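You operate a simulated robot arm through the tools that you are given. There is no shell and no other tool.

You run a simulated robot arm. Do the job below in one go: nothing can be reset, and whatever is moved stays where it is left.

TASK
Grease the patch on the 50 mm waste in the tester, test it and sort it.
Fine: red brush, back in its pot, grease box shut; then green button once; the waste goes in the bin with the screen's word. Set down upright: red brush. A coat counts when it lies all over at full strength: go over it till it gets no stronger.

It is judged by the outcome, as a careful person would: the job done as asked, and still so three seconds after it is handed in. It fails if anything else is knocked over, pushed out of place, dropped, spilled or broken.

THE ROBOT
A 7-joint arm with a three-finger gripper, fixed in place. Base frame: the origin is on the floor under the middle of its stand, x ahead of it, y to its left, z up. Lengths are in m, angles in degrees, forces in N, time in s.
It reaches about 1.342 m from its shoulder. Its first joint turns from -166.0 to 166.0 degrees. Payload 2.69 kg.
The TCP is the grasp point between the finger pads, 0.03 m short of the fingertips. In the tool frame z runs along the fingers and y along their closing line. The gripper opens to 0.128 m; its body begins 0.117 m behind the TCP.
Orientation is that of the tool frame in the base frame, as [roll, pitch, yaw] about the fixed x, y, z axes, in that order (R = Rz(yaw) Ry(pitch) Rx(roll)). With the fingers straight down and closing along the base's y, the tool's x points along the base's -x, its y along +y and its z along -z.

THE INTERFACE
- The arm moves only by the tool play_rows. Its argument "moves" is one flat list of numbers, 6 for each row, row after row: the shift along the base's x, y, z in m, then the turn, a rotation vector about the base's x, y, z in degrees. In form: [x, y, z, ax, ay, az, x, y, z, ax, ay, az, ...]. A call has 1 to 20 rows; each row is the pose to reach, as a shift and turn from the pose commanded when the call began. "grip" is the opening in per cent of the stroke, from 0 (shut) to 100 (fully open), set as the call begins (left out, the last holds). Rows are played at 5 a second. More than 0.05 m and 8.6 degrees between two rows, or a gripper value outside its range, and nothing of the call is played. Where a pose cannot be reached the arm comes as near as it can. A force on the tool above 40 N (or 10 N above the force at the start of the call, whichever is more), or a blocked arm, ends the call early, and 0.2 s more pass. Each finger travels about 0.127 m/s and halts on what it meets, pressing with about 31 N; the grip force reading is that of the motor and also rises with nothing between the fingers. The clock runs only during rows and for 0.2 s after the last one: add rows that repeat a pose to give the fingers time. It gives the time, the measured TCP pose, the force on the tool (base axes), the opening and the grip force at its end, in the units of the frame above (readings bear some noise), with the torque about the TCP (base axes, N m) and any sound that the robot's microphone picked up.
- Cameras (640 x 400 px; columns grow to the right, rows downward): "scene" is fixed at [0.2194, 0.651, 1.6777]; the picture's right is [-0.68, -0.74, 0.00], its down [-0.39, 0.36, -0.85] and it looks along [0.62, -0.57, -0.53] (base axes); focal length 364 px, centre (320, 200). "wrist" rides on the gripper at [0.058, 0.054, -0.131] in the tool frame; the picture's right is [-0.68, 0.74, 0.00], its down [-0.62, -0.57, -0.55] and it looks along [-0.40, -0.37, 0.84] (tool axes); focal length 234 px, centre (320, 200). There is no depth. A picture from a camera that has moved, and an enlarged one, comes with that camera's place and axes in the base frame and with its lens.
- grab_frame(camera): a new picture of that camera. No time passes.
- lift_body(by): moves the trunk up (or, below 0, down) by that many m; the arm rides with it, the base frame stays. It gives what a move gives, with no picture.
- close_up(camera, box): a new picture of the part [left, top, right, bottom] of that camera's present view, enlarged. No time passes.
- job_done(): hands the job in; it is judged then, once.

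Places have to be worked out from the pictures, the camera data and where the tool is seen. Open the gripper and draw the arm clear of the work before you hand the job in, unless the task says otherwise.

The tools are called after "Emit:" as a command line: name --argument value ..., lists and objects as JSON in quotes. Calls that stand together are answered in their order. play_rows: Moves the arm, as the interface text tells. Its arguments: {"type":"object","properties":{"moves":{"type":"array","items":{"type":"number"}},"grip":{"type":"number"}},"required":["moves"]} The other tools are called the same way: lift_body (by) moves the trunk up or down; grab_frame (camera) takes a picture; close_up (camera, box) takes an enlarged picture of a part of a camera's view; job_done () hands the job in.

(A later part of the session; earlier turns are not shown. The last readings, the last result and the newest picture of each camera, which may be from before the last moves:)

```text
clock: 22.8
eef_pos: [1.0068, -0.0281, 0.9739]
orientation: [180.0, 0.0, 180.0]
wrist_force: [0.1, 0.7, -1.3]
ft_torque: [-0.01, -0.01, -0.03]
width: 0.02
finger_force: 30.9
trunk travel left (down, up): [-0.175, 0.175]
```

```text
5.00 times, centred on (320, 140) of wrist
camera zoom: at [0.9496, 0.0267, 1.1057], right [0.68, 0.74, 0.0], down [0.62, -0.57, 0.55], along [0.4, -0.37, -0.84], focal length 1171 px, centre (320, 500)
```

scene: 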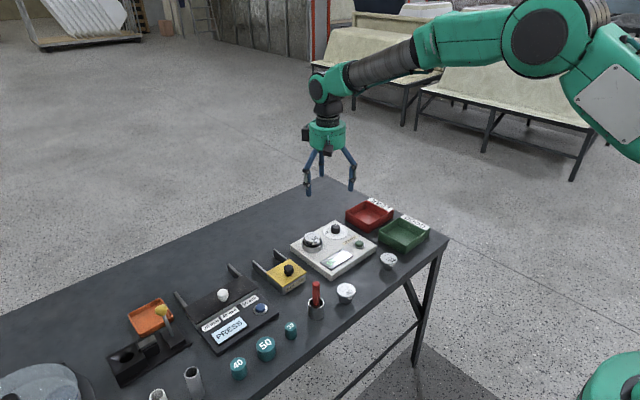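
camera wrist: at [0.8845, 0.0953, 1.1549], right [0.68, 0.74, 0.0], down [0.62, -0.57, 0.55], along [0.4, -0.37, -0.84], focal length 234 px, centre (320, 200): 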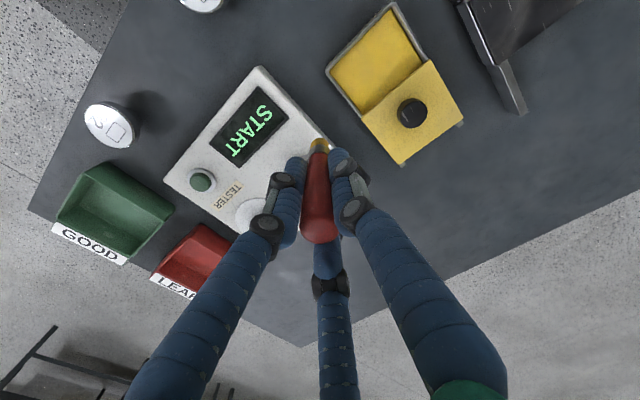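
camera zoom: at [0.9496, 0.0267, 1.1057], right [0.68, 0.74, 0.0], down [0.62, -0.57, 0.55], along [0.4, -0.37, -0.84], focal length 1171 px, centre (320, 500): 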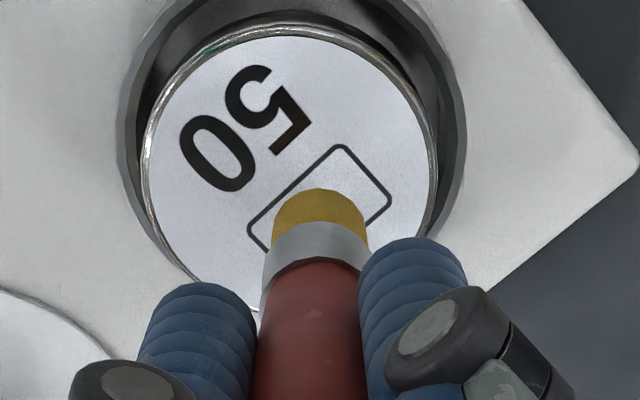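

Both views agree: the patch is centred at about (1.008, −0.028) and the brush is right over it, roughly 8 mm above. I'll descend in small steps until light contact.

Emit:
play_rows --moves '[0, 0, -0.004, 0, 0, 0, 0, 0, -0.007, 0, 0, 0, 0, 0, -0.009, 0, 0, 0, 0, 0, -0.009, 0, 0, 0]' --grip 0

Emit:
close_up --camera "scene" --box '[288, 210, 340, 260]'

Emit:
close_up --camera "wrist" --box '[280, 100, 360, 180]'

```text
clock: 23.8
eef_pos: [1.0069, -0.0281, 0.9656]
orientation: [-179.9, 0.0, -179.9]
wrist_force: [0.2, -0.2, -0.4]
ft_torque: [0.0, -0.03, -0.03]
width: 0.0199
finger_force: 31.2
trunk travel left (down, up): [-0.175, 0.175]
```

```text
8.00 times, centred on (314, 235) of scene
camera zoom: at [0.2194, 0.651, 1.6777], right [-0.68, -0.74, 0.0], down [-0.39, 0.36, -0.85], along [0.62, -0.57, -0.53], focal length 2914 px, centre (368, -80)
```

zoom: 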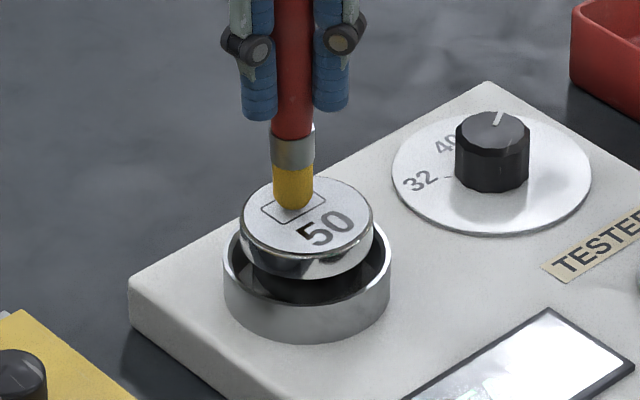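

```text
5.00 times, centred on (320, 140) of wrist
camera zoom: at [0.9495, 0.0265, 1.0963], right [0.68, 0.74, 0.0], down [0.62, -0.57, 0.55], along [0.4, -0.37, -0.84], focal length 1171 px, centre (320, 500)
```

zoom: 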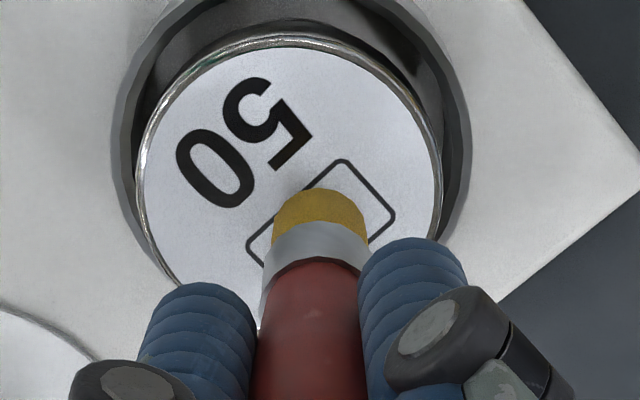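

Still no contact, with only a very small gap left. I'll go down 1 mm per step for 3 mm more.

Emit:
play_rows --moves '[0, 0, -0.001, 0, 0, 0, 0, 0, -0.002, 0, 0, 0, 0, 0, -0.003, 0, 0, 0, 0, 0, -0.003, 0, 0, 0]' --grip 0

Emit:
close_up --camera "scene" --box '[288, 210, 340, 260]'

```text
clock: 24.8
eef_pos: [1.007, -0.028, 0.9608]
orientation: [-179.9, 0.1, 180.0]
wrist_force: [0.1, 0.1, -0.2]
ft_torque: [-0.02, 0.0, -0.02]
width: 0.0201
finger_force: 30.8
trunk travel left (down, up): [-0.175, 0.175]
```

```text
8.00 times, centred on (314, 235) of scene
camera zoom: at [0.2194, 0.651, 1.6777], right [-0.68, -0.74, 0.0], down [-0.39, 0.36, -0.85], along [0.62, -0.57, -0.53], focal length 2914 px, centre (368, -80)
```

zoom: 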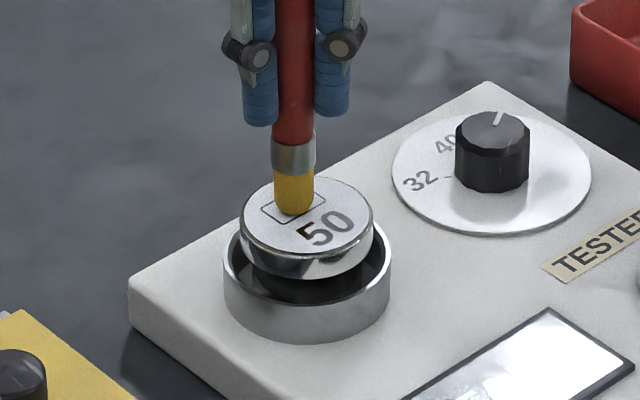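

No contact force yet at TCP z 0.961, so I'll keep creeping down.

Emit:
play_rows --moves '[0, 0, -0.001, 0, 0, 0, 0, 0, -0.002, 0, 0, 0, 0, 0, -0.0025, 0, 0, 0, 0, 0, -0.0025, 0, 0, 0]' --grip 0

Emit:
close_up --camera "scene" --box '[288, 210, 340, 260]'

Emit:
close_up --camera "wrist" --box '[280, 100, 360, 180]'

```text
clock: 25.8
eef_pos: [1.0072, -0.0277, 0.9596]
orientation: [180.0, 0.1, 180.0]
wrist_force: [-0.1, 0.3, 2.7]
ft_torque: [-0.08, 0.0, 0.0]
width: 0.0196
finger_force: 31.1
trunk travel left (down, up): [-0.175, 0.175]
```

```text
8.00 times, centred on (314, 235) of scene
camera zoom: at [0.2194, 0.651, 1.6777], right [-0.68, -0.74, 0.0], down [-0.39, 0.36, -0.85], along [0.62, -0.57, -0.53], focal length 2914 px, centre (368, -80)
```

zoom: 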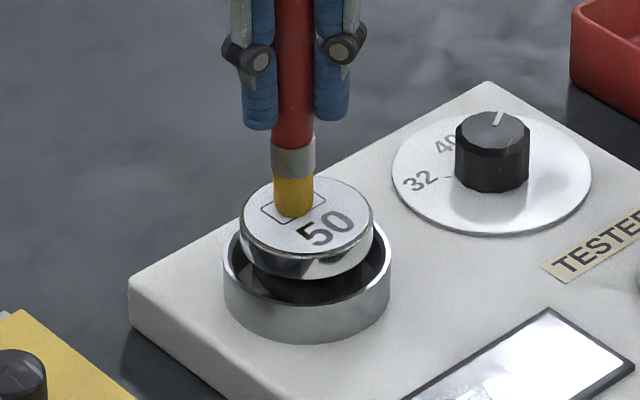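

```text
5.00 times, centred on (320, 140) of wrist
camera zoom: at [0.9494, 0.0262, 1.0913], right [0.68, 0.74, 0.0], down [0.62, -0.57, 0.55], along [0.4, -0.37, -0.84], focal length 1171 px, centre (320, 500)
```

zoom: 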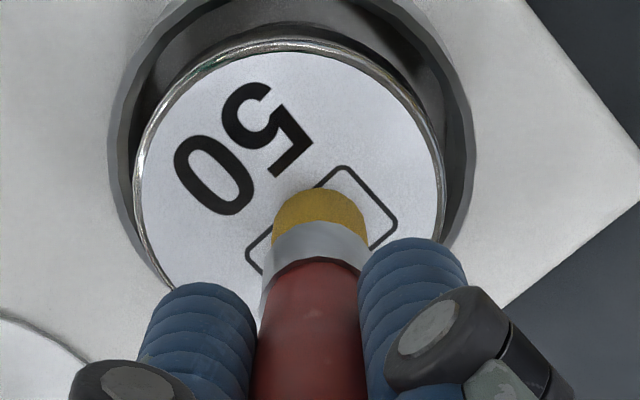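

Light contact at 2.7 N. I'll now brush back and forth across the whole patch in three lanes, at a steady light pressure.

Emit:
play_rows --moves '[0, 0.004, -0.0003, 0, 0, 0, 0, 0.008, -0.0003, 0, 0, 0, 0, 0.011, -0.0003, 0, 0, 0, 0, 0.006, -0.0003, 0, 0, 0, 0, 0, -0.0003, 0, 0, 0, 0, -0.006, -0.0003, 0, 0, 0, 0, -0.011, -0.0003, 0, 0, 0, 0.005, -0.011, -0.0003, 0, 0, 0, 0.005, -0.006, -0.0003, 0, 0, 0, 0.005, 0, -0.0003, 0, 0, 0, 0.005, 0.006, -0.0003, 0, 0, 0, 0.005, 0.011, -0.0003, 0, 0, 0, 0, 0.011, -0.0003, 0, 0, 0, -0.003, 0.011, -0.0003, 0, 0, 0, -0.003, 0.006, -0.0003, 0, 0, 0, -0.003, 0, -0.0003, 0, 0, 0, -0.003, -0.006, -0.0003, 0, 0, 0, -0.003, -0.011, -0.0003, 0, 0, 0, 0, -0.006, -0.0003, 0, 0, 0, 0, 0, 0, 0, 0, 0]' --grip 0

Emit:
close_up --camera "scene" --box '[288, 210, 340, 260]'

Emit:
close_up --camera "wrist" --box '[280, 100, 360, 180]'

```text
clock: 30.0
eef_pos: [1.0069, -0.0293, 0.9595]
orientation: [-179.9, 0.1, 180.0]
wrist_force: [-0.4, -0.1, 3.7]
ft_torque: [-0.02, -0.02, 0.01]
width: 0.0197
finger_force: 31.2
trunk travel left (down, up): [-0.175, 0.175]
```

```text
8.00 times, centred on (314, 235) of scene
camera zoom: at [0.2194, 0.651, 1.6777], right [-0.68, -0.74, 0.0], down [-0.39, 0.36, -0.85], along [0.62, -0.57, -0.53], focal length 2914 px, centre (368, -80)
```

zoom: 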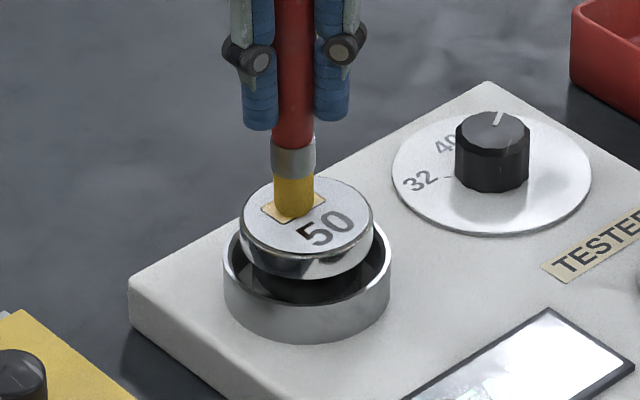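

```text
5.00 times, centred on (320, 140) of wrist
camera zoom: at [0.9494, 0.0262, 1.0912], right [0.68, 0.74, 0.0], down [0.62, -0.57, 0.55], along [0.4, -0.37, -0.84], focal length 1171 px, centre (320, 500)
```

zoom: 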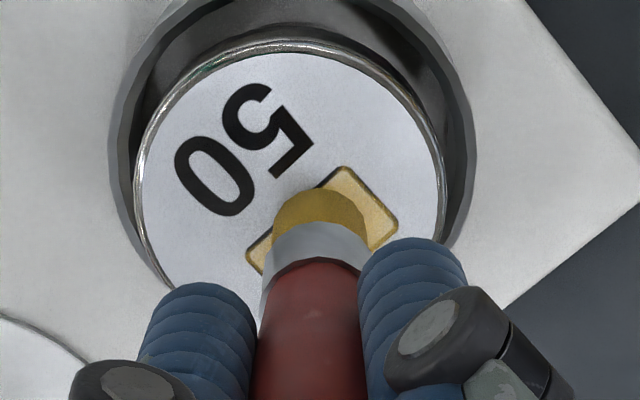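

A pale yellow coat now fills the patch outline and stays within it. I'll repeat the full pass and watch whether it deepens.

Emit:
play_rows --moves '[0, 0.004, -0.0003, 0, 0, 0, 0, 0.008, -0.0003, 0, 0, 0, 0, 0.011, -0.0003, 0, 0, 0, 0, 0.006, -0.0003, 0, 0, 0, 0, 0, -0.0003, 0, 0, 0, 0, -0.006, -0.0003, 0, 0, 0, 0, -0.011, -0.0003, 0, 0, 0, 0.005, -0.011, -0.0003, 0, 0, 0, 0.005, -0.006, -0.0003, 0, 0, 0, 0.005, 0, -0.0003, 0, 0, 0, 0.005, 0.006, -0.0003, 0, 0, 0, 0.005, 0.011, -0.0003, 0, 0, 0, 0, 0.011, -0.0003, 0, 0, 0, -0.003, 0.011, -0.0003, 0, 0, 0, -0.003, 0.006, -0.0003, 0, 0, 0, -0.003, 0, -0.0003, 0, 0, 0, -0.003, -0.006, -0.0003, 0, 0, 0, -0.003, -0.011, -0.0003, 0, 0, 0, 0, -0.006, -0.0003, 0, 0, 0, 0, 0, 0, 0, 0, 0]' --grip 0

Emit:
close_up --camera "scene" --box '[288, 210, 340, 260]'

Emit:
close_up --camera "wrist" --box '[280, 100, 360, 180]'

```text
clock: 34.2
eef_pos: [1.0061, -0.0276, 0.959]
orientation: [-180.0, 0.0, -180.0]
wrist_force: [0.0, 1.2, 2.5]
ft_torque: [0.07, 0.01, 0.0]
width: 0.0198
finger_force: 31.0
trunk travel left (down, up): [-0.175, 0.175]
```

```text
8.00 times, centred on (314, 235) of scene
camera zoom: at [0.2194, 0.651, 1.6777], right [-0.68, -0.74, 0.0], down [-0.39, 0.36, -0.85], along [0.62, -0.57, -0.53], focal length 2914 px, centre (368, -80)
```

zoom: 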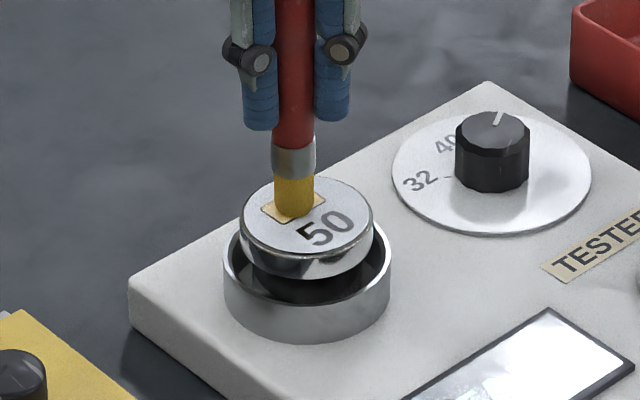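

```text
5.00 times, centred on (320, 140) of wrist
camera zoom: at [0.9493, 0.0261, 1.0911], right [0.68, 0.74, 0.0], down [0.62, -0.57, 0.55], along [0.4, -0.37, -0.84], focal length 1171 px, centre (320, 500)
```

zoom: 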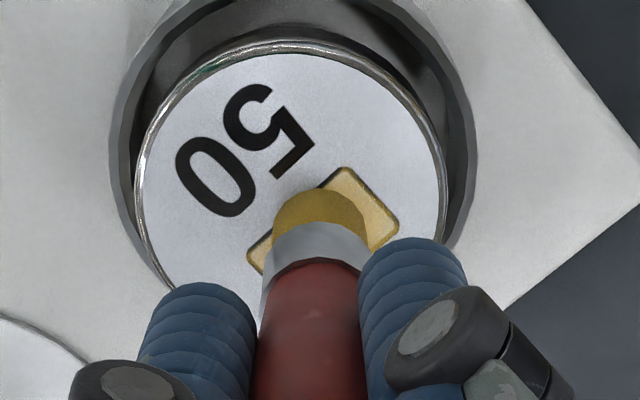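

The colour seems nearly the same as before. I'll lift the brush clear and look at the whole patch to judge how even and strong it is.

Emit:
play_rows --moves '[0, 0, 0.02, 0, 0, 0, 0, 0, 0.05, 0, 0, 0, 0.02, -0.02, 0.06, 0, 0, 0, 0.04, -0.05, 0.06, 0, 0, 0, 0.04, -0.05, 0.06, 0, 0, 0]' --grip 0

Emit:
close_up --camera "scene" --box '[296, 220, 328, 240]'

Emit:
close_up --camera "wrist" --box '[260, 60, 380, 160]'

```text
clock: 35.4
eef_pos: [1.0462, -0.08, 1.0192]
orientation: [-180.0, 0.0, 179.9]
wrist_force: [1.4, -0.5, 0.0]
ft_torque: [0.09, 0.05, 0.01]
width: 0.0202
finger_force: 30.8
trunk travel left (down, up): [-0.175, 0.175]
```

```text
16.00 times, centred on (312, 230) of scene
camera zoom: at [0.2194, 0.651, 1.6777], right [-0.68, -0.74, 0.0], down [-0.39, 0.36, -0.85], along [0.62, -0.57, -0.53], focal length 5829 px, centre (448, -280)
```

zoom: 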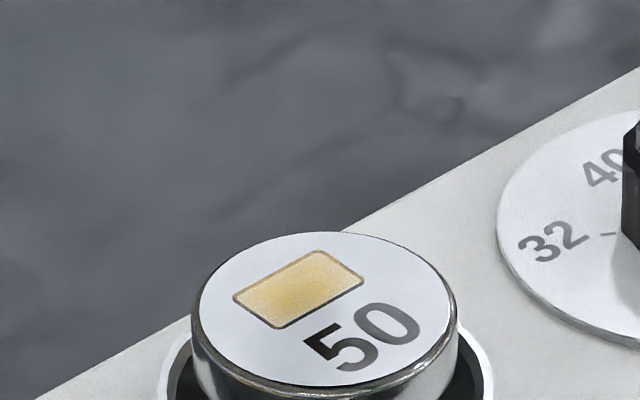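

```text
4.00 times, centred on (320, 110) of wrist
camera zoom: at [0.9895, -0.0247, 1.151], right [0.68, 0.74, 0.0], down [0.62, -0.57, 0.55], along [0.4, -0.37, -0.84], focal length 937 px, centre (320, 560)
```

zoom: 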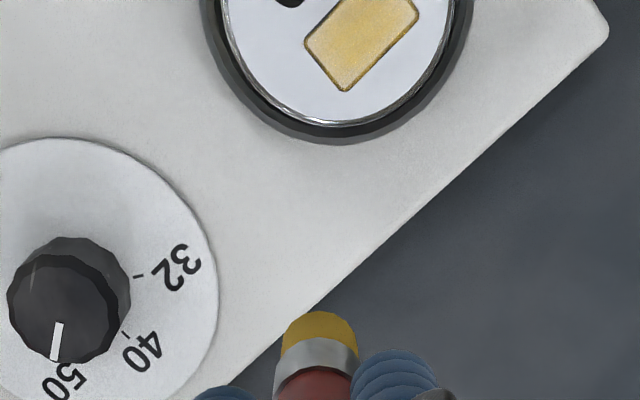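

The patch is coated but looks pale towards the edges, and the dial pointer is clearly on 50. I'll take a closer baseline picture of the coat.

Emit:
close_up --camera "wrist" --box '[310, 57, 354, 85]'

Emit:
close_up --camera "scene" --box '[304, 228, 318, 240]'

```text
14.29 times, centred on (332, 71) of wrist
camera zoom: at [0.9895, -0.0247, 1.151], right [0.68, 0.74, 0.0], down [0.62, -0.57, 0.55], along [0.4, -0.37, -0.84], focal length 3345 px, centre (149, 2043)
```

zoom: 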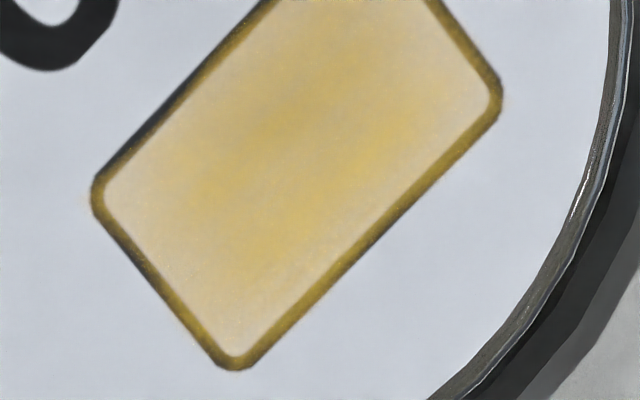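

```text
16.00 times, centred on (311, 234) of scene
camera zoom: at [0.2194, 0.651, 1.6777], right [-0.68, -0.74, 0.0], down [-0.39, 0.36, -0.85], along [0.62, -0.57, -0.53], focal length 5829 px, centre (464, -344)
```

zoom: 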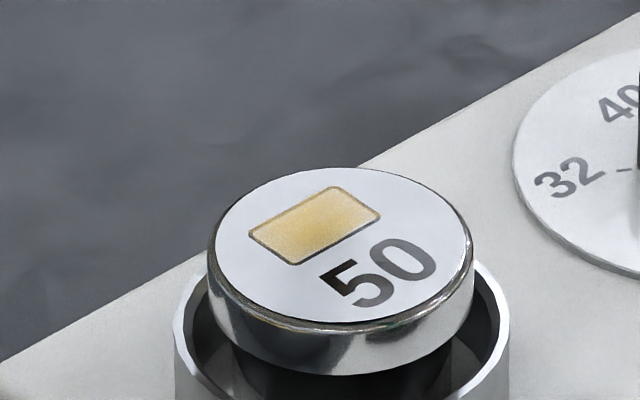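

The coat is strong in the middle but weaker at the edges and on the side towards the "50". I'll go back and make longer strokes that reach past the outline on all sides.

Emit:
play_rows --moves '[-0.02, 0.03, 0, 0, 0, 0, -0.04, 0.05, 0, 0, 0, 0, -0.04, 0.05, -0.03, 0, 0, 0, -0.04, 0.05, -0.05, 0, 0, 0, -0.04, 0.05, -0.06, 0, 0, 0, -0.04, 0.05, -0.06, 0, 0, 0]' --grip 0

Emit:
play_rows --moves '[-0.003, 0.007, -0.0004, 0, 0, 0, -0.006, 0.014, -0.0004, 0, 0, 0, -0.006, 0.007, -0.0004, 0, 0, 0, -0.006, 0, -0.0004, 0, 0, 0, -0.006, -0.007, -0.0004, 0, 0, 0, -0.006, -0.014, -0.0004, 0, 0, 0, -0.001, -0.014, -0.0004, 0, 0, 0, -0.001, -0.007, -0.0004, 0, 0, 0, -0.001, 0, -0.0004, 0, 0, 0, -0.001, 0.007, -0.0004, 0, 0, 0, -0.001, 0.014, -0.0004, 0, 0, 0, 0.004, 0.014, -0.0004, 0, 0, 0, 0.004, 0.007, -0.0004, 0, 0, 0, 0.004, 0, -0.0004, 0, 0, 0, 0.004, -0.007, -0.0004, 0, 0, 0, 0.004, -0.014, -0.0004, 0, 0, 0, 0.009, -0.014, -0.0004, 0, 0, 0, 0.009, -0.004, -0.0004, 0, 0, 0, 0.009, 0.005, -0.0004, 0, 0, 0, 0.009, 0.014, -0.0004, 0, 0, 0]' --grip 0

Emit:
close_up --camera "scene" --box '[288, 210, 340, 260]'

Emit:
close_up --camera "wrist" --box '[280, 100, 360, 180]'

```text
clock: 36.8
eef_pos: [1.0066, -0.028, 0.9594]
orientation: [180.0, 0.0, -180.0]
wrist_force: [0.5, 0.2, 1.9]
ft_torque: [0.01, -0.05, 0.03]
width: 0.0201
finger_force: 30.7
trunk travel left (down, up): [-0.175, 0.175]
```

```text
clock: 41.0
eef_pos: [1.0167, -0.0146, 0.9601]
orientation: [180.0, 0.0, 180.0]
wrist_force: [1.0, 0.1, 3.1]
ft_torque: [0.01, -0.04, 0.0]
width: 0.0202
finger_force: 30.7
trunk travel left (down, up): [-0.175, 0.175]
```

```text
8.00 times, centred on (314, 235) of scene
camera zoom: at [0.2194, 0.651, 1.6777], right [-0.68, -0.74, 0.0], down [-0.39, 0.36, -0.85], along [0.62, -0.57, -0.53], focal length 2914 px, centre (368, -80)
```

zoom: 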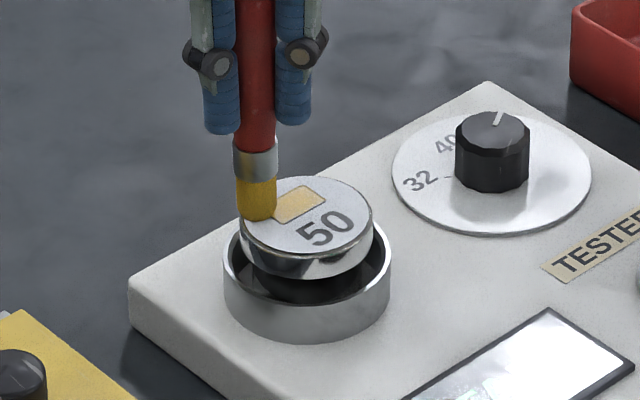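

```text
5.00 times, centred on (320, 140) of wrist
camera zoom: at [0.9586, 0.0402, 1.0909], right [0.68, 0.74, 0.0], down [0.62, -0.57, 0.55], along [0.4, -0.37, -0.84], focal length 1171 px, centre (320, 500)
```

zoom: 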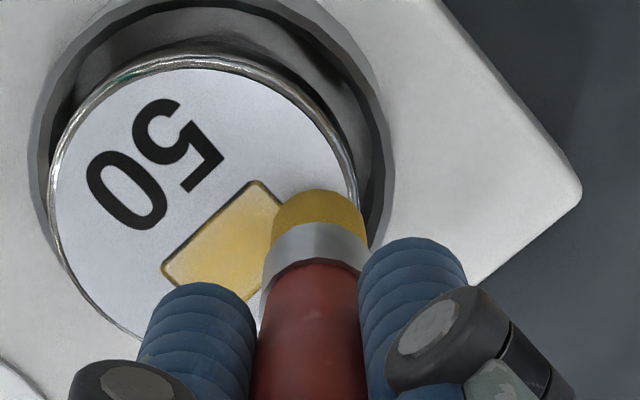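

The coat is visibly stronger now. I'll do another full pass in the reverse order.

Emit:
play_rows --moves '[0, -0.007, 0, 0, 0, 0, 0, -0.014, 0, 0, 0, 0, 0, -0.021, 0, 0, 0, 0, 0, -0.028, 0, 0, 0, 0, -0.005, -0.028, 0, 0, 0, 0, -0.005, -0.021, 0, 0, 0, 0, -0.005, -0.014, 0, 0, 0, 0, -0.005, -0.007, 0, 0, 0, 0, -0.005, 0, 0, 0, 0, 0, -0.01, 0, 0, 0, 0, 0, -0.01, -0.007, 0, 0, 0, 0, -0.01, -0.014, 0, 0, 0, 0, -0.01, -0.021, 0, 0, 0, 0, -0.01, -0.028, 0, 0, 0, 0, -0.015, -0.028, 0, 0, 0, 0, -0.015, -0.021, 0, 0, 0, 0, -0.015, -0.014, 0, 0, 0, 0, -0.015, -0.007, 0, 0, 0, 0, -0.015, 0, 0, 0, 0, 0, -0.009, -0.014, 0.0004, 0, 0, 0]' --grip 0

Emit:
play_rows --moves '[0, 0, 0.02, 0, 0, 0, 0, 0, 0.05, 0, 0, 0, 0.02, -0.02, 0.06, 0, 0, 0, 0.04, -0.05, 0.06, 0, 0, 0, 0.04, -0.05, 0.06, 0, 0, 0]' --grip 0

Emit:
close_up --camera "wrist" --box '[310, 57, 354, 85]'

Emit:
close_up --camera "scene" --box '[304, 228, 318, 240]'

Emit:
close_up --camera "wrist" --box '[260, 60, 380, 160]'

```text
clock: 45.2
eef_pos: [1.0059, -0.0283, 0.9588]
orientation: [180.0, 0.0, 180.0]
wrist_force: [0.6, -0.2, -0.2]
ft_torque: [-0.01, -0.03, -0.02]
width: 0.0197
finger_force: 30.8
trunk travel left (down, up): [-0.175, 0.175]
```

```text
clock: 46.4
eef_pos: [1.0465, -0.0787, 1.0185]
orientation: [-179.9, 0.0, 179.9]
wrist_force: [0.1, -0.5, 0.2]
ft_torque: [0.06, 0.04, 0.02]
width: 0.02
finger_force: 31.0
trunk travel left (down, up): [-0.175, 0.175]
```

```text
14.29 times, centred on (332, 71) of wrist
camera zoom: at [0.9903, -0.025, 1.151], right [0.68, 0.74, 0.0], down [0.62, -0.57, 0.55], along [0.4, -0.37, -0.84], focal length 3345 px, centre (149, 2043)
```

zoom: 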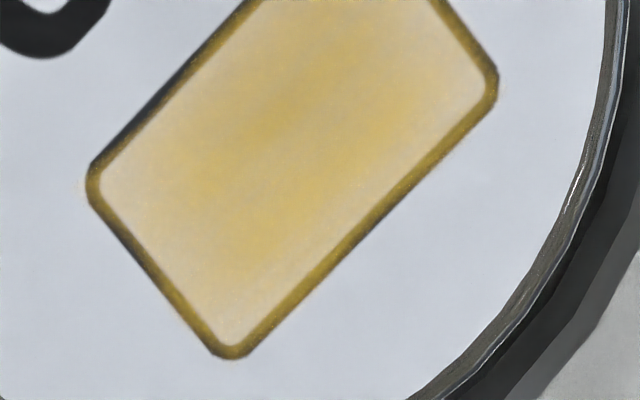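

```text
16.00 times, centred on (311, 234) of scene
camera zoom: at [0.2194, 0.651, 1.6777], right [-0.68, -0.74, 0.0], down [-0.39, 0.36, -0.85], along [0.62, -0.57, -0.53], focal length 5829 px, centre (464, -344)
```

zoom: 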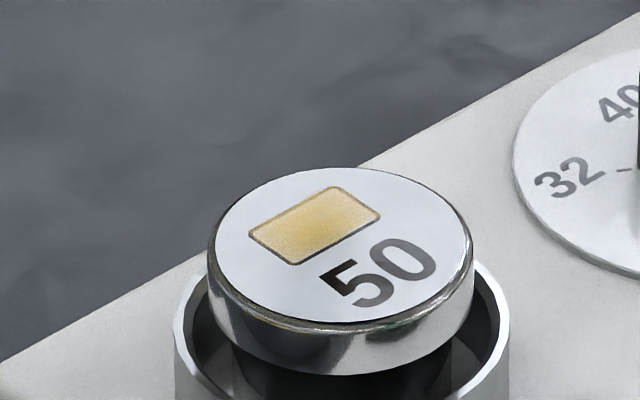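

```text
4.00 times, centred on (320, 110) of wrist
camera zoom: at [0.9903, -0.025, 1.151], right [0.68, 0.74, 0.0], down [0.62, -0.57, 0.55], along [0.4, -0.37, -0.84], focal length 937 px, centre (320, 560)
```

zoom: 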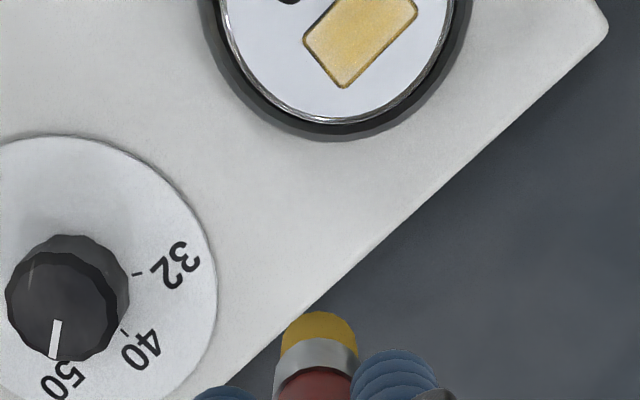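

The coat has changed only slightly, and it's still paler than the grease itself. The brush may be running dry, so I'll dip it again and go over with a bit more pressure.

Emit:
play_rows --moves '[-0.0173, 0.035, 0, 0, 0, 0, -0.0347, 0.07, 0, 0, 0, 0, -0.052, 0.105, 0, 0, 0, 0, -0.0693, 0.14, 0, 0, 0, 0, -0.0867, 0.175, 0, 0, 0, 0, -0.104, 0.21, 0, 0, 0, 0, -0.104, 0.21, -0.04, 0, 0, 0, -0.104, 0.21, -0.08, 0, 0, 0, -0.104, 0.21, -0.1, 0, 0, 0, -0.104, 0.21, -0.107, 0, 0, 0, -0.098, 0.21, -0.1085, 0, 0, 0, -0.098, 0.22, -0.1085, 0, 0, 0, -0.104, 0.225, -0.1085, 0, 0, 0, -0.11, 0.22, -0.1085, 0, 0, 0, -0.11, 0.205, -0.1085, 0, 0, 0, -0.104, 0.2, -0.1085, 0, 0, 0, -0.104, 0.21, -0.1085, 0, 0, 0, -0.104, 0.21, -0.1085, 0, 0, 0]' --grip 0

Emit:
close_up --camera "scene" --box '[250, 230, 330, 300]'

```text
clock: 50.2
eef_pos: [0.9425, 0.1316, 0.912]
orientation: [180.0, 0.0, -180.0]
wrist_force: [-0.2, 0.1, -0.9]
ft_torque: [-0.03, 0.01, 0.0]
width: 0.0201
finger_force: 31.0
trunk travel left (down, up): [-0.175, 0.175]
```

```text
5.71 times, centred on (290, 265) of scene
camera zoom: at [0.2194, 0.651, 1.6777], right [-0.68, -0.74, 0.0], down [-0.39, 0.36, -0.85], along [0.62, -0.57, -0.53], focal length 2082 px, centre (491, -171)
```

zoom: 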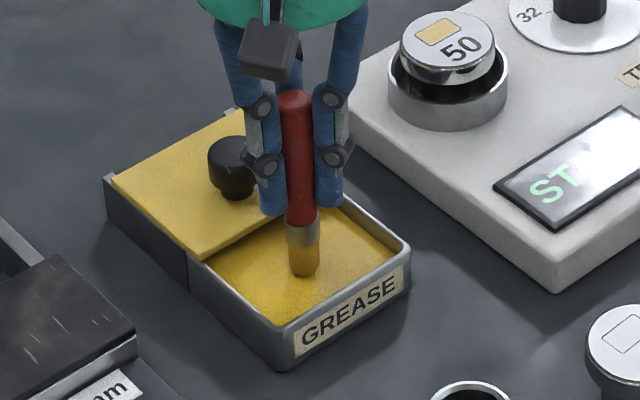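

There's no contact this time at the same height, so the brush slid up a few millimetres in the grip during the first dip. I'll go down slowly until I feel the grease again, lightly.

Emit:
play_rows --moves '[0, 0, -0.001, 0, 0, 0, 0, 0, -0.002, 0, 0, 0, 0, 0, -0.003, 0, 0, 0, 0, 0, -0.003, 0, 0, 0]' --grip 0

```text
clock: 51.2
eef_pos: [0.9428, 0.1314, 0.9081]
orientation: [179.9, 0.0, -180.0]
wrist_force: [-1.6, 0.9, 7.3]
ft_torque: [0.05, 0.09, 0.01]
width: 0.0198
finger_force: 31.1
trunk travel left (down, up): [-0.175, 0.175]
```

Now 7 N of contact with the grease. I'll swirl gently here to load up, then lift and return over the patch.

Emit:
play_rows --moves '[0.006, 0, 0.0005, 0, 0, 0, 0.006, 0.008, 0.0005, 0, 0, 0, 0, 0.012, 0.0005, 0, 0, 0, -0.006, 0.008, 0.0005, 0, 0, 0, -0.006, -0.004, 0.0005, 0, 0, 0, 0, -0.008, 0.0005, 0, 0, 0, 0, 0, 0.0005, 0, 0, 0, 0, 0, 0.03, 0, 0, 0, 0, 0, 0.07, 0, 0, 0, 0, 0, 0.1, 0, 0, 0, 0.013, -0.032, 0.1, 0, 0, 0, 0.026, -0.064, 0.1, 0, 0, 0, 0.039, -0.096, 0.1, 0, 0, 0, 0.052, -0.128, 0.1, 0, 0, 0, 0.064, -0.16, 0.1, 0, 0, 0, 0.064, -0.16, 0.07, 0, 0, 0, 0.064, -0.16, 0.06, 0, 0, 0, 0.064, -0.16, 0.06, 0, 0, 0]' --grip 0

Emit:
close_up --camera "scene" --box '[288, 210, 340, 260]'

```text
clock: 55.0
eef_pos: [1.0071, -0.0289, 0.9693]
orientation: [-180.0, 0.0, 179.9]
wrist_force: [-0.2, -0.4, -0.8]
ft_torque: [0.02, 0.02, 0.01]
width: 0.0201
finger_force: 31.0
trunk travel left (down, up): [-0.175, 0.175]
```

```text
8.00 times, centred on (314, 235) of scene
camera zoom: at [0.2194, 0.651, 1.6777], right [-0.68, -0.74, 0.0], down [-0.39, 0.36, -0.85], along [0.62, -0.57, -0.53], focal length 2914 px, centre (368, -80)
```

zoom: 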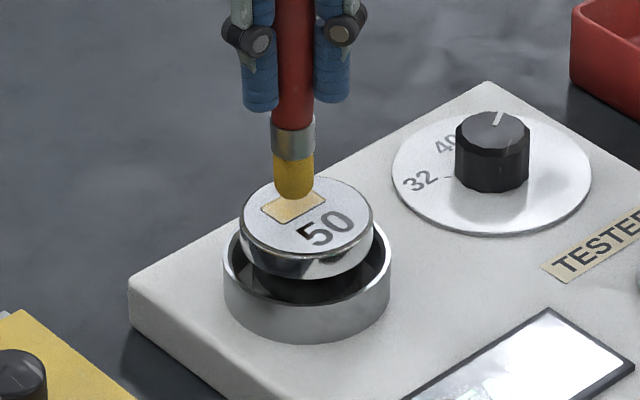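

The brush is reloaded and above the patch. I'll lower to contact.

Emit:
play_rows --moves '[0, 0, -0.006, 0, 0, 0, 0, 0, -0.0085, 0, 0, 0, 0, 0, -0.01, 0, 0, 0, 0, 0, -0.01, 0, 0, 0]' --grip 0

```text
clock: 56.0
eef_pos: [1.0076, -0.0288, 0.9597]
orientation: [-179.9, 0.1, -179.9]
wrist_force: [0.1, 0.0, 6.5]
ft_torque: [0.03, 0.04, -0.01]
width: 0.0197
finger_force: 31.5
trunk travel left (down, up): [-0.175, 0.175]
```

Contact at 6.5 N is good for brushing. I'll make a full pass over the patch with extended ends.

Emit:
play_rows --moves '[-0.003, 0.007, 0.0002, 0, 0, 0, -0.006, 0.014, 0.0002, 0, 0, 0, -0.006, 0.007, 0.0002, 0, 0, 0, -0.006, 0, 0.0002, 0, 0, 0, -0.006, -0.007, 0.0002, 0, 0, 0, -0.006, -0.014, 0.0002, 0, 0, 0, -0.001, -0.014, 0.0002, 0, 0, 0, -0.001, -0.007, 0.0002, 0, 0, 0, -0.001, 0, 0.0002, 0, 0, 0, -0.001, 0.007, 0.0002, 0, 0, 0, -0.001, 0.014, 0.0002, 0, 0, 0, 0.004, 0.014, 0.0002, 0, 0, 0, 0.004, 0.007, 0.0002, 0, 0, 0, 0.004, 0, 0.0002, 0, 0, 0, 0.004, -0.007, 0.0002, 0, 0, 0, 0.004, -0.014, 0.0002, 0, 0, 0, 0.009, -0.014, 0.0002, 0, 0, 0, 0.009, -0.004, 0.0002, 0, 0, 0, 0.009, 0.005, 0.0002, 0, 0, 0, 0.009, 0.014, 0.0002, 0, 0, 0]' --grip 0

Emit:
play_rows --moves '[0, -0.007, 0, 0, 0, 0, 0, -0.014, 0, 0, 0, 0, 0, -0.021, 0, 0, 0, 0, 0, -0.028, 0, 0, 0, 0, -0.005, -0.028, 0, 0, 0, 0, -0.005, -0.021, 0, 0, 0, 0, -0.005, -0.014, 0, 0, 0, 0, -0.005, -0.007, 0, 0, 0, 0, -0.005, 0, 0, 0, 0, 0, -0.01, 0, 0, 0, 0, 0, -0.01, -0.007, 0, 0, 0, 0, -0.01, -0.014, 0, 0, 0, 0, -0.01, -0.021, 0, 0, 0, 0, -0.01, -0.028, 0, 0, 0, 0, -0.015, -0.028, 0, 0, 0, 0, -0.015, -0.021, 0, 0, 0, 0, -0.015, -0.014, 0, 0, 0, 0, -0.015, -0.007, 0, 0, 0, 0, -0.015, 0, 0, 0, 0, 0, -0.009, -0.014, 0, 0, 0, 0]' --grip 0

Emit:
play_rows --moves '[0, 0, 0.02, 0, 0, 0, 0, 0, 0.05, 0, 0, 0, 0.02, -0.02, 0.0612, 0, 0, 0, 0.04, -0.05, 0.0612, 0, 0, 0, 0.04, -0.05, 0.0612, 0, 0, 0]' --grip 0

Emit:
close_up --camera "wrist" --box '[310, 57, 354, 85]'

Emit:
close_up --camera "scene" --box '[304, 228, 318, 240]'

Emit:
close_up --camera "wrist" --box '[260, 60, 380, 160]'

```text
clock: 60.2
eef_pos: [1.0146, -0.0149, 0.9595]
orientation: [180.0, 0.0, -180.0]
wrist_force: [0.3, -3.1, 11.1]
ft_torque: [-0.18, -0.01, 0.04]
width: 0.0198
finger_force: 30.8
trunk travel left (down, up): [-0.175, 0.175]
```

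```text
clock: 64.4
eef_pos: [1.0066, -0.0296, 0.959]
orientation: [179.9, 0.0, 180.0]
wrist_force: [0.2, -1.6, 4.4]
ft_torque: [-0.14, -0.04, -0.02]
width: 0.0198
finger_force: 30.4
trunk travel left (down, up): [-0.175, 0.175]
```

```text
clock: 65.6
eef_pos: [1.047, -0.0798, 1.02]
orientation: [-180.0, 0.0, -179.9]
wrist_force: [0.3, -1.9, -0.5]
ft_torque: [0.11, 0.03, 0.01]
width: 0.0198
finger_force: 31.1
trunk travel left (down, up): [-0.175, 0.175]
```

```text
14.29 times, centred on (332, 71) of wrist
camera zoom: at [0.9901, -0.0256, 1.1508], right [0.68, 0.74, 0.0], down [0.62, -0.57, 0.55], along [0.4, -0.37, -0.84], focal length 3345 px, centre (149, 2043)
```

zoom: 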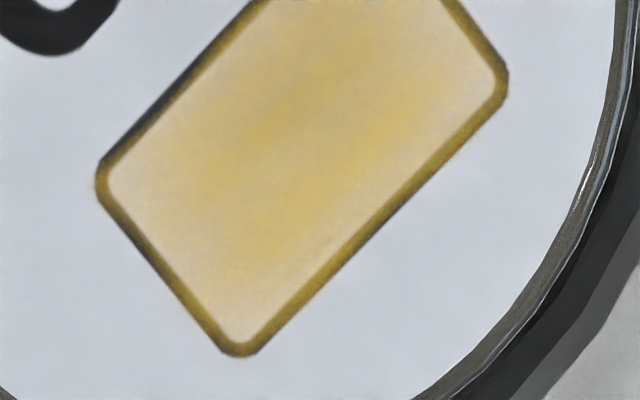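

```text
16.00 times, centred on (311, 234) of scene
camera zoom: at [0.2194, 0.651, 1.6777], right [-0.68, -0.74, 0.0], down [-0.39, 0.36, -0.85], along [0.62, -0.57, -0.53], focal length 5829 px, centre (464, -344)
```

zoom: 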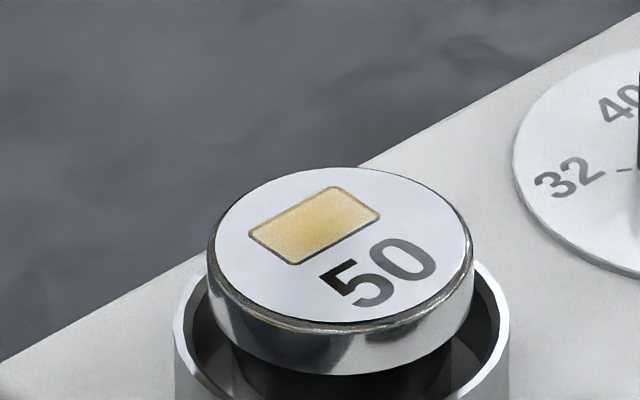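

```text
4.00 times, centred on (320, 110) of wrist
camera zoom: at [0.9901, -0.0256, 1.1508], right [0.68, 0.74, 0.0], down [0.62, -0.57, 0.55], along [0.4, -0.37, -0.84], focal length 937 px, centre (320, 560)
```

zoom: 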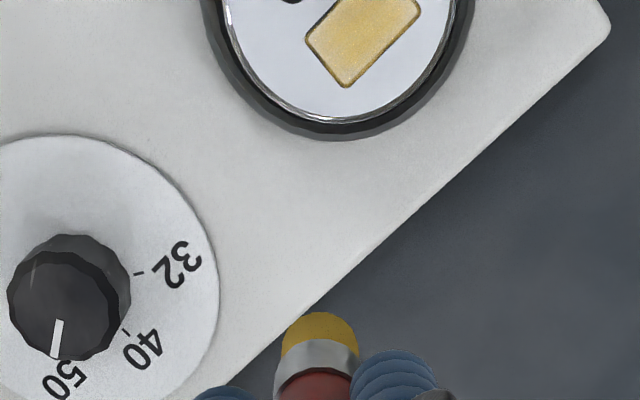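

The picture is the same after re-dipping and two more full passes, so the coat is at full strength over the whole patch. I'll now carry the brush back to above its pot.

Emit:
play_rows --moves '[-0.0299, 0.0256, 0, 0, 0, 0, -0.0598, 0.0513, 0, 0, 0, 0, -0.0897, 0.0769, 0, 0, 0, 0, -0.1196, 0.1025, 0, 0, 0, 0, -0.1495, 0.1282, 0, 0, 0, 0, -0.1793, 0.1538, 0, 0, 0, 0, -0.2092, 0.1794, 0, 0, 0, 0, -0.2391, 0.205, 0, 0, 0, 0, -0.269, 0.2307, 0, 0, 0, 0, -0.269, 0.2307, -0.02, 0, 0, 0, -0.269, 0.2307, -0.02, 0, 0, 0]' --grip 0

Emit:
close_up --camera "scene" --box '[280, 240, 360, 330]'

Emit:
close_up --camera "wrist" --box '[260, 80, 390, 230]'

```text
clock: 68.0
eef_pos: [0.7791, 0.1509, 0.9992]
orientation: [180.0, -0.1, 180.0]
wrist_force: [0.2, -0.2, -1.4]
ft_torque: [-0.01, 0.04, 0.0]
width: 0.0199
finger_force: 31.1
trunk travel left (down, up): [-0.175, 0.175]
```

```text
4.44 times, centred on (320, 285) of scene
camera zoom: at [0.2194, 0.651, 1.6777], right [-0.68, -0.74, 0.0], down [-0.39, 0.36, -0.85], along [0.62, -0.57, -0.53], focal length 1619 px, centre (320, -178)
```

zoom: 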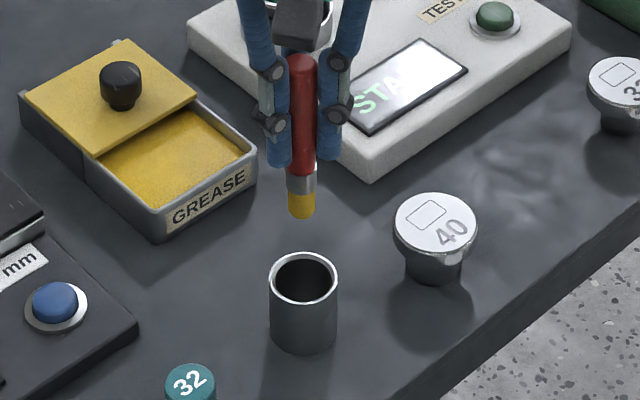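

```text
2.67 times, centred on (325, 155) of wrist
camera zoom: at [0.7215, 0.2068, 1.1301], right [0.68, 0.74, 0.0], down [0.62, -0.57, 0.55], along [0.4, -0.37, -0.84], focal length 624 px, centre (307, 320)
```

zoom: 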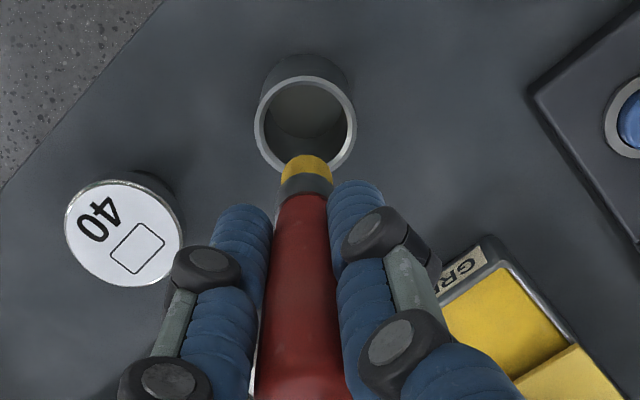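

The brush is centred over its pot in both views. I'll lower it in steps to just above the original height.

Emit:
play_rows --moves '[0, 0, -0.025, 0, 0, 0, 0, 0, -0.05, 0, 0, 0, 0, 0, -0.075, 0, 0, 0, 0, 0, -0.095, 0, 0, 0, 0, 0, -0.1025, 0, 0, 0, 0, 0, -0.1025, 0, 0, 0]' --grip 0

Emit:
close_up --camera "scene" --box '[290, 270, 350, 325]'

Emit:
close_up --camera "wrist" --box '[260, 100, 390, 250]'

```text
clock: 69.4
eef_pos: [0.7781, 0.1512, 0.897]
orientation: [-179.9, 0.0, -180.0]
wrist_force: [-0.3, -0.2, -1.9]
ft_torque: [0.03, 0.0, -0.04]
width: 0.02
finger_force: 30.8
trunk travel left (down, up): [-0.175, 0.175]
```

```text
7.27 times, centred on (320, 298) of scene
camera zoom: at [0.2194, 0.651, 1.6777], right [-0.68, -0.74, 0.0], down [-0.39, 0.36, -0.85], along [0.62, -0.57, -0.53], focal length 2649 px, centre (320, -509)
```

zoom: 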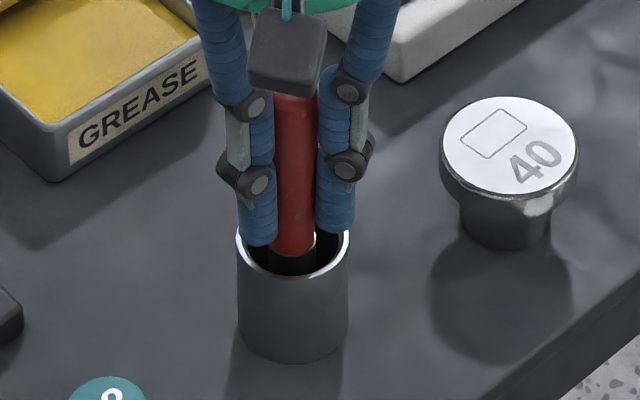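

```text
2.67 times, centred on (325, 175) of wrist
camera zoom: at [0.7205, 0.2068, 1.0285], right [0.68, 0.74, 0.0], down [0.62, -0.57, 0.55], along [0.4, -0.37, -0.84], focal length 624 px, centre (307, 267)
```

zoom: 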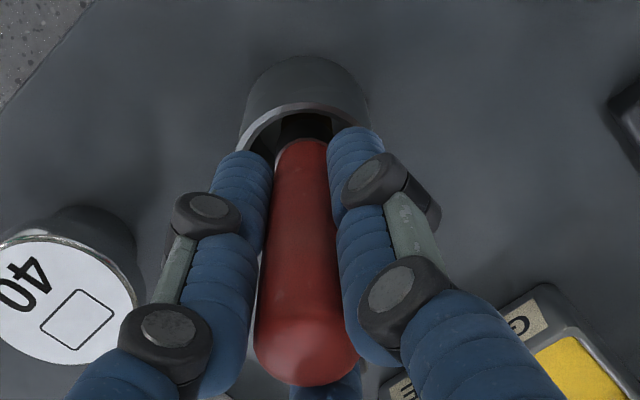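

The bristles are inside the pot. I'll creep down until I feel the pot's floor, keeping the fingertips above the rim.

Emit:
play_rows --moves '[0, 0, -0.002, 0, 0, 0, 0, 0, -0.004, 0, 0, 0, 0, 0, -0.005, 0, 0, 0, 0, 0, -0.005, 0, 0, 0]' --grip 0

```text
clock: 70.4
eef_pos: [0.7785, 0.1524, 0.8934]
orientation: [-179.9, -0.1, 180.0]
wrist_force: [0.8, 0.0, 0.0]
ft_torque: [-0.01, -0.01, 0.01]
width: 0.0198
finger_force: 30.8
trunk travel left (down, up): [-0.175, 0.175]
```

Commanded z is 0.891 with no contact yet. I'll continue in 1 mm steps.

Emit:
play_rows --moves '[0, 0, -0.001, 0, 0, 0, 0, 0, -0.002, 0, 0, 0, 0, 0, -0.003, 0, 0, 0, 0, 0, -0.003, 0, 0, 0]' --grip 0

Emit:
close_up --camera "scene" --box '[290, 270, 350, 325]'

```text
clock: 71.4
eef_pos: [0.7782, 0.1519, 0.8889]
orientation: [-180.0, -0.1, -180.0]
wrist_force: [0.0, 0.7, -1.1]
ft_torque: [-0.03, 0.01, 0.0]
width: 0.0199
finger_force: 30.9
trunk travel left (down, up): [-0.175, 0.175]
```

```text
7.27 times, centred on (320, 298) of scene
camera zoom: at [0.2194, 0.651, 1.6777], right [-0.68, -0.74, 0.0], down [-0.39, 0.36, -0.85], along [0.62, -0.57, -0.53], focal length 2649 px, centre (320, -509)
```

zoom: 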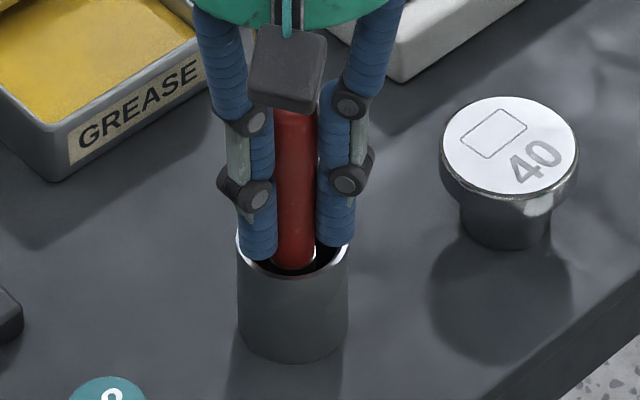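

Still no contact; the handle looks about level with its original seating. I'll try 2 mm more in 1 mm steps.

Emit:
play_rows --moves '[0, 0, -0.001, 0, 0, 0, 0, 0, -0.002, 0, 0, 0, 0, 0, -0.002, 0, 0, 0]' --grip 0

Emit:
close_up --camera "wrist" --box '[260, 100, 390, 250]'

```text
clock: 72.2
eef_pos: [0.777, 0.1526, 0.889]
orientation: [180.0, 0.0, -180.0]
wrist_force: [-2.8, -1.7, 12.9]
ft_torque: [-0.21, 0.17, -0.03]
width: 0.0202
finger_force: 31.6
trunk travel left (down, up): [-0.175, 0.175]
```

```text
2.67 times, centred on (325, 175) of wrist
camera zoom: at [0.7206, 0.2069, 1.02], right [0.68, 0.74, 0.0], down [0.61, -0.57, 0.55], along [0.41, -0.37, -0.84], focal length 624 px, centre (307, 267)
```

zoom: 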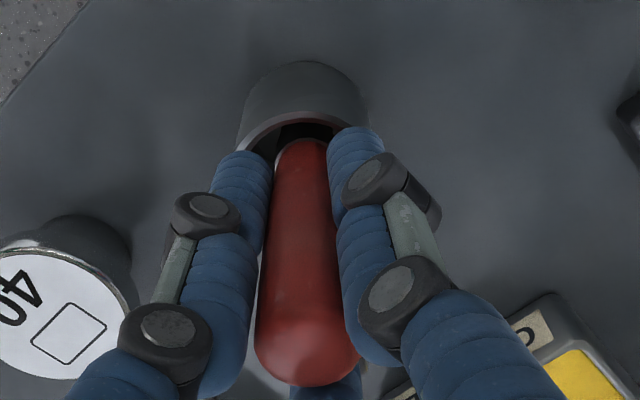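

Contact with the floor shows as 13 N, so the brush is seated. I'll ease up about 1.5 mm to relax it, then open the fingers.

Emit:
play_rows --moves '[0, 0, 0.0015, 0, 0, 0, 0, 0, 0.0015, 0, 0, 0]' --grip 0

Emit:
play_rows --moves '[0, 0, 0, 0, 0, 0, 0, 0, 0, 0, 0, 0, 0, 0, 0, 0, 0, 0]' --grip 60

Emit:
close_up --camera "scene" --box '[290, 270, 350, 325]'

Emit:
close_up --camera "wrist" --box '[260, 100, 390, 250]'

```text
clock: 72.8
eef_pos: [0.7781, 0.1527, 0.8885]
orientation: [-180.0, 0.0, 180.0]
wrist_force: [2.2, 0.1, 4.8]
ft_torque: [0.01, -0.2, 0.03]
width: 0.0198
finger_force: 31.1
trunk travel left (down, up): [-0.175, 0.175]
```

```text
clock: 73.6
eef_pos: [0.7784, 0.152, 0.8881]
orientation: [180.0, 0.0, -180.0]
wrist_force: [0.2, -0.5, 0.0]
ft_torque: [0.01, 0.0, 0.0]
width: 0.0768
finger_force: 0.0
trunk travel left (down, up): [-0.175, 0.175]
```

```text
7.27 times, centred on (320, 298) of scene
camera zoom: at [0.2194, 0.651, 1.6777], right [-0.68, -0.74, 0.0], down [-0.39, 0.36, -0.85], along [0.62, -0.57, -0.53], focal length 2649 px, centre (320, -509)
```

zoom: 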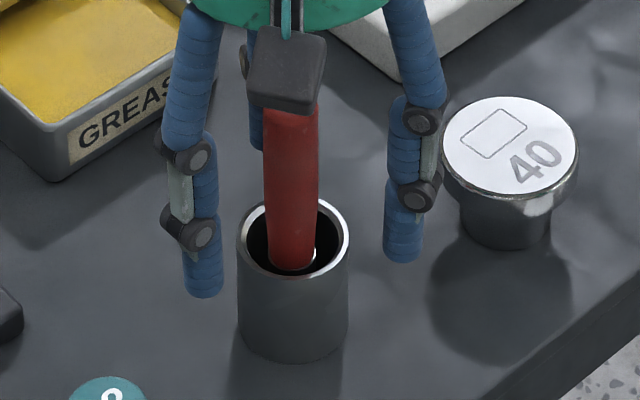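

```text
2.67 times, centred on (325, 175) of wrist
camera zoom: at [0.7206, 0.207, 1.0201], right [0.68, 0.74, 0.0], down [0.62, -0.57, 0.55], along [0.4, -0.37, -0.84], focal length 624 px, centre (307, 267)
```

zoom: 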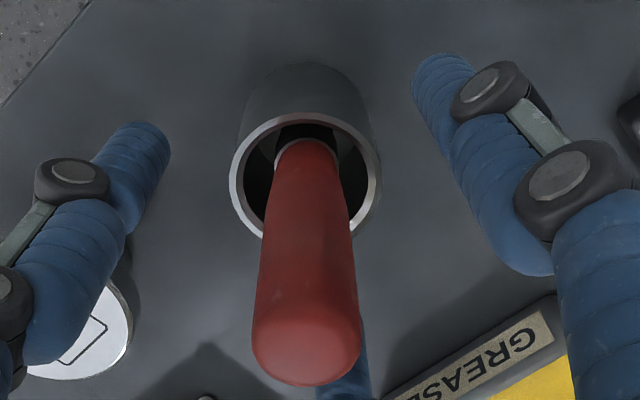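

The brush stands upright in its pot. I'll lift straight clear of the handle and then go above the lid knob at (1.008, 0.130).

Emit:
play_rows --moves '[0, 0, 0.03, 0, 0, 0, 0, 0, 0.065, 0, 0, 0, 0, 0, 0.1, 0, 0, 0, 0, 0, 0.12, 0, 0, 0, 0.04, -0.004, 0.12, 0, 0, 0, 0.08, -0.008, 0.12, 0, 0, 0, 0.12, -0.012, 0.12, 0, 0, 0, 0.16, -0.016, 0.12, 0, 0, 0, 0.2, -0.02, 0.11, 0, 0, 0, 0.23, -0.0227, 0.09, 0, 0, 0, 0.23, -0.0227, 0.06, 0, 0, 0, 0.23, -0.0227, 0.06, 0, 0, 0]' --grip 60

Emit:
grab_frame --camera "wrist"

Emit:
close_up --camera "scene" --box '[240, 220, 360, 330]'

```text
clock: 76.2
eef_pos: [1.0063, 0.1295, 0.9482]
orientation: [179.9, 0.0, 180.0]
wrist_force: [0.3, -1.0, -0.5]
ft_torque: [0.02, -0.02, 0.0]
width: 0.0768
finger_force: 0.2
trunk travel left (down, up): [-0.175, 0.175]
```

```text
taken
camera wrist: at [0.95, 0.1843, 1.0798], right [0.68, 0.74, 0.0], down [0.62, -0.57, 0.55], along [0.4, -0.37, -0.84], focal length 234 px, centre (320, 200)
```

wrist: 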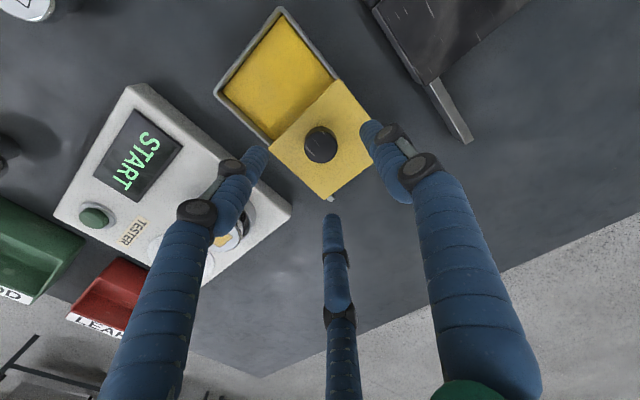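

```text
3.64 times, centred on (300, 275) of scene
camera zoom: at [0.2194, 0.651, 1.6777], right [-0.68, -0.74, 0.0], down [-0.39, 0.36, -0.85], along [0.62, -0.57, -0.53], focal length 1325 px, centre (393, -73)
```

zoom: 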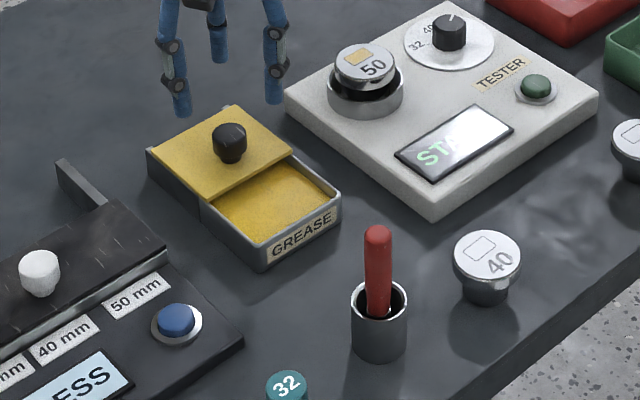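

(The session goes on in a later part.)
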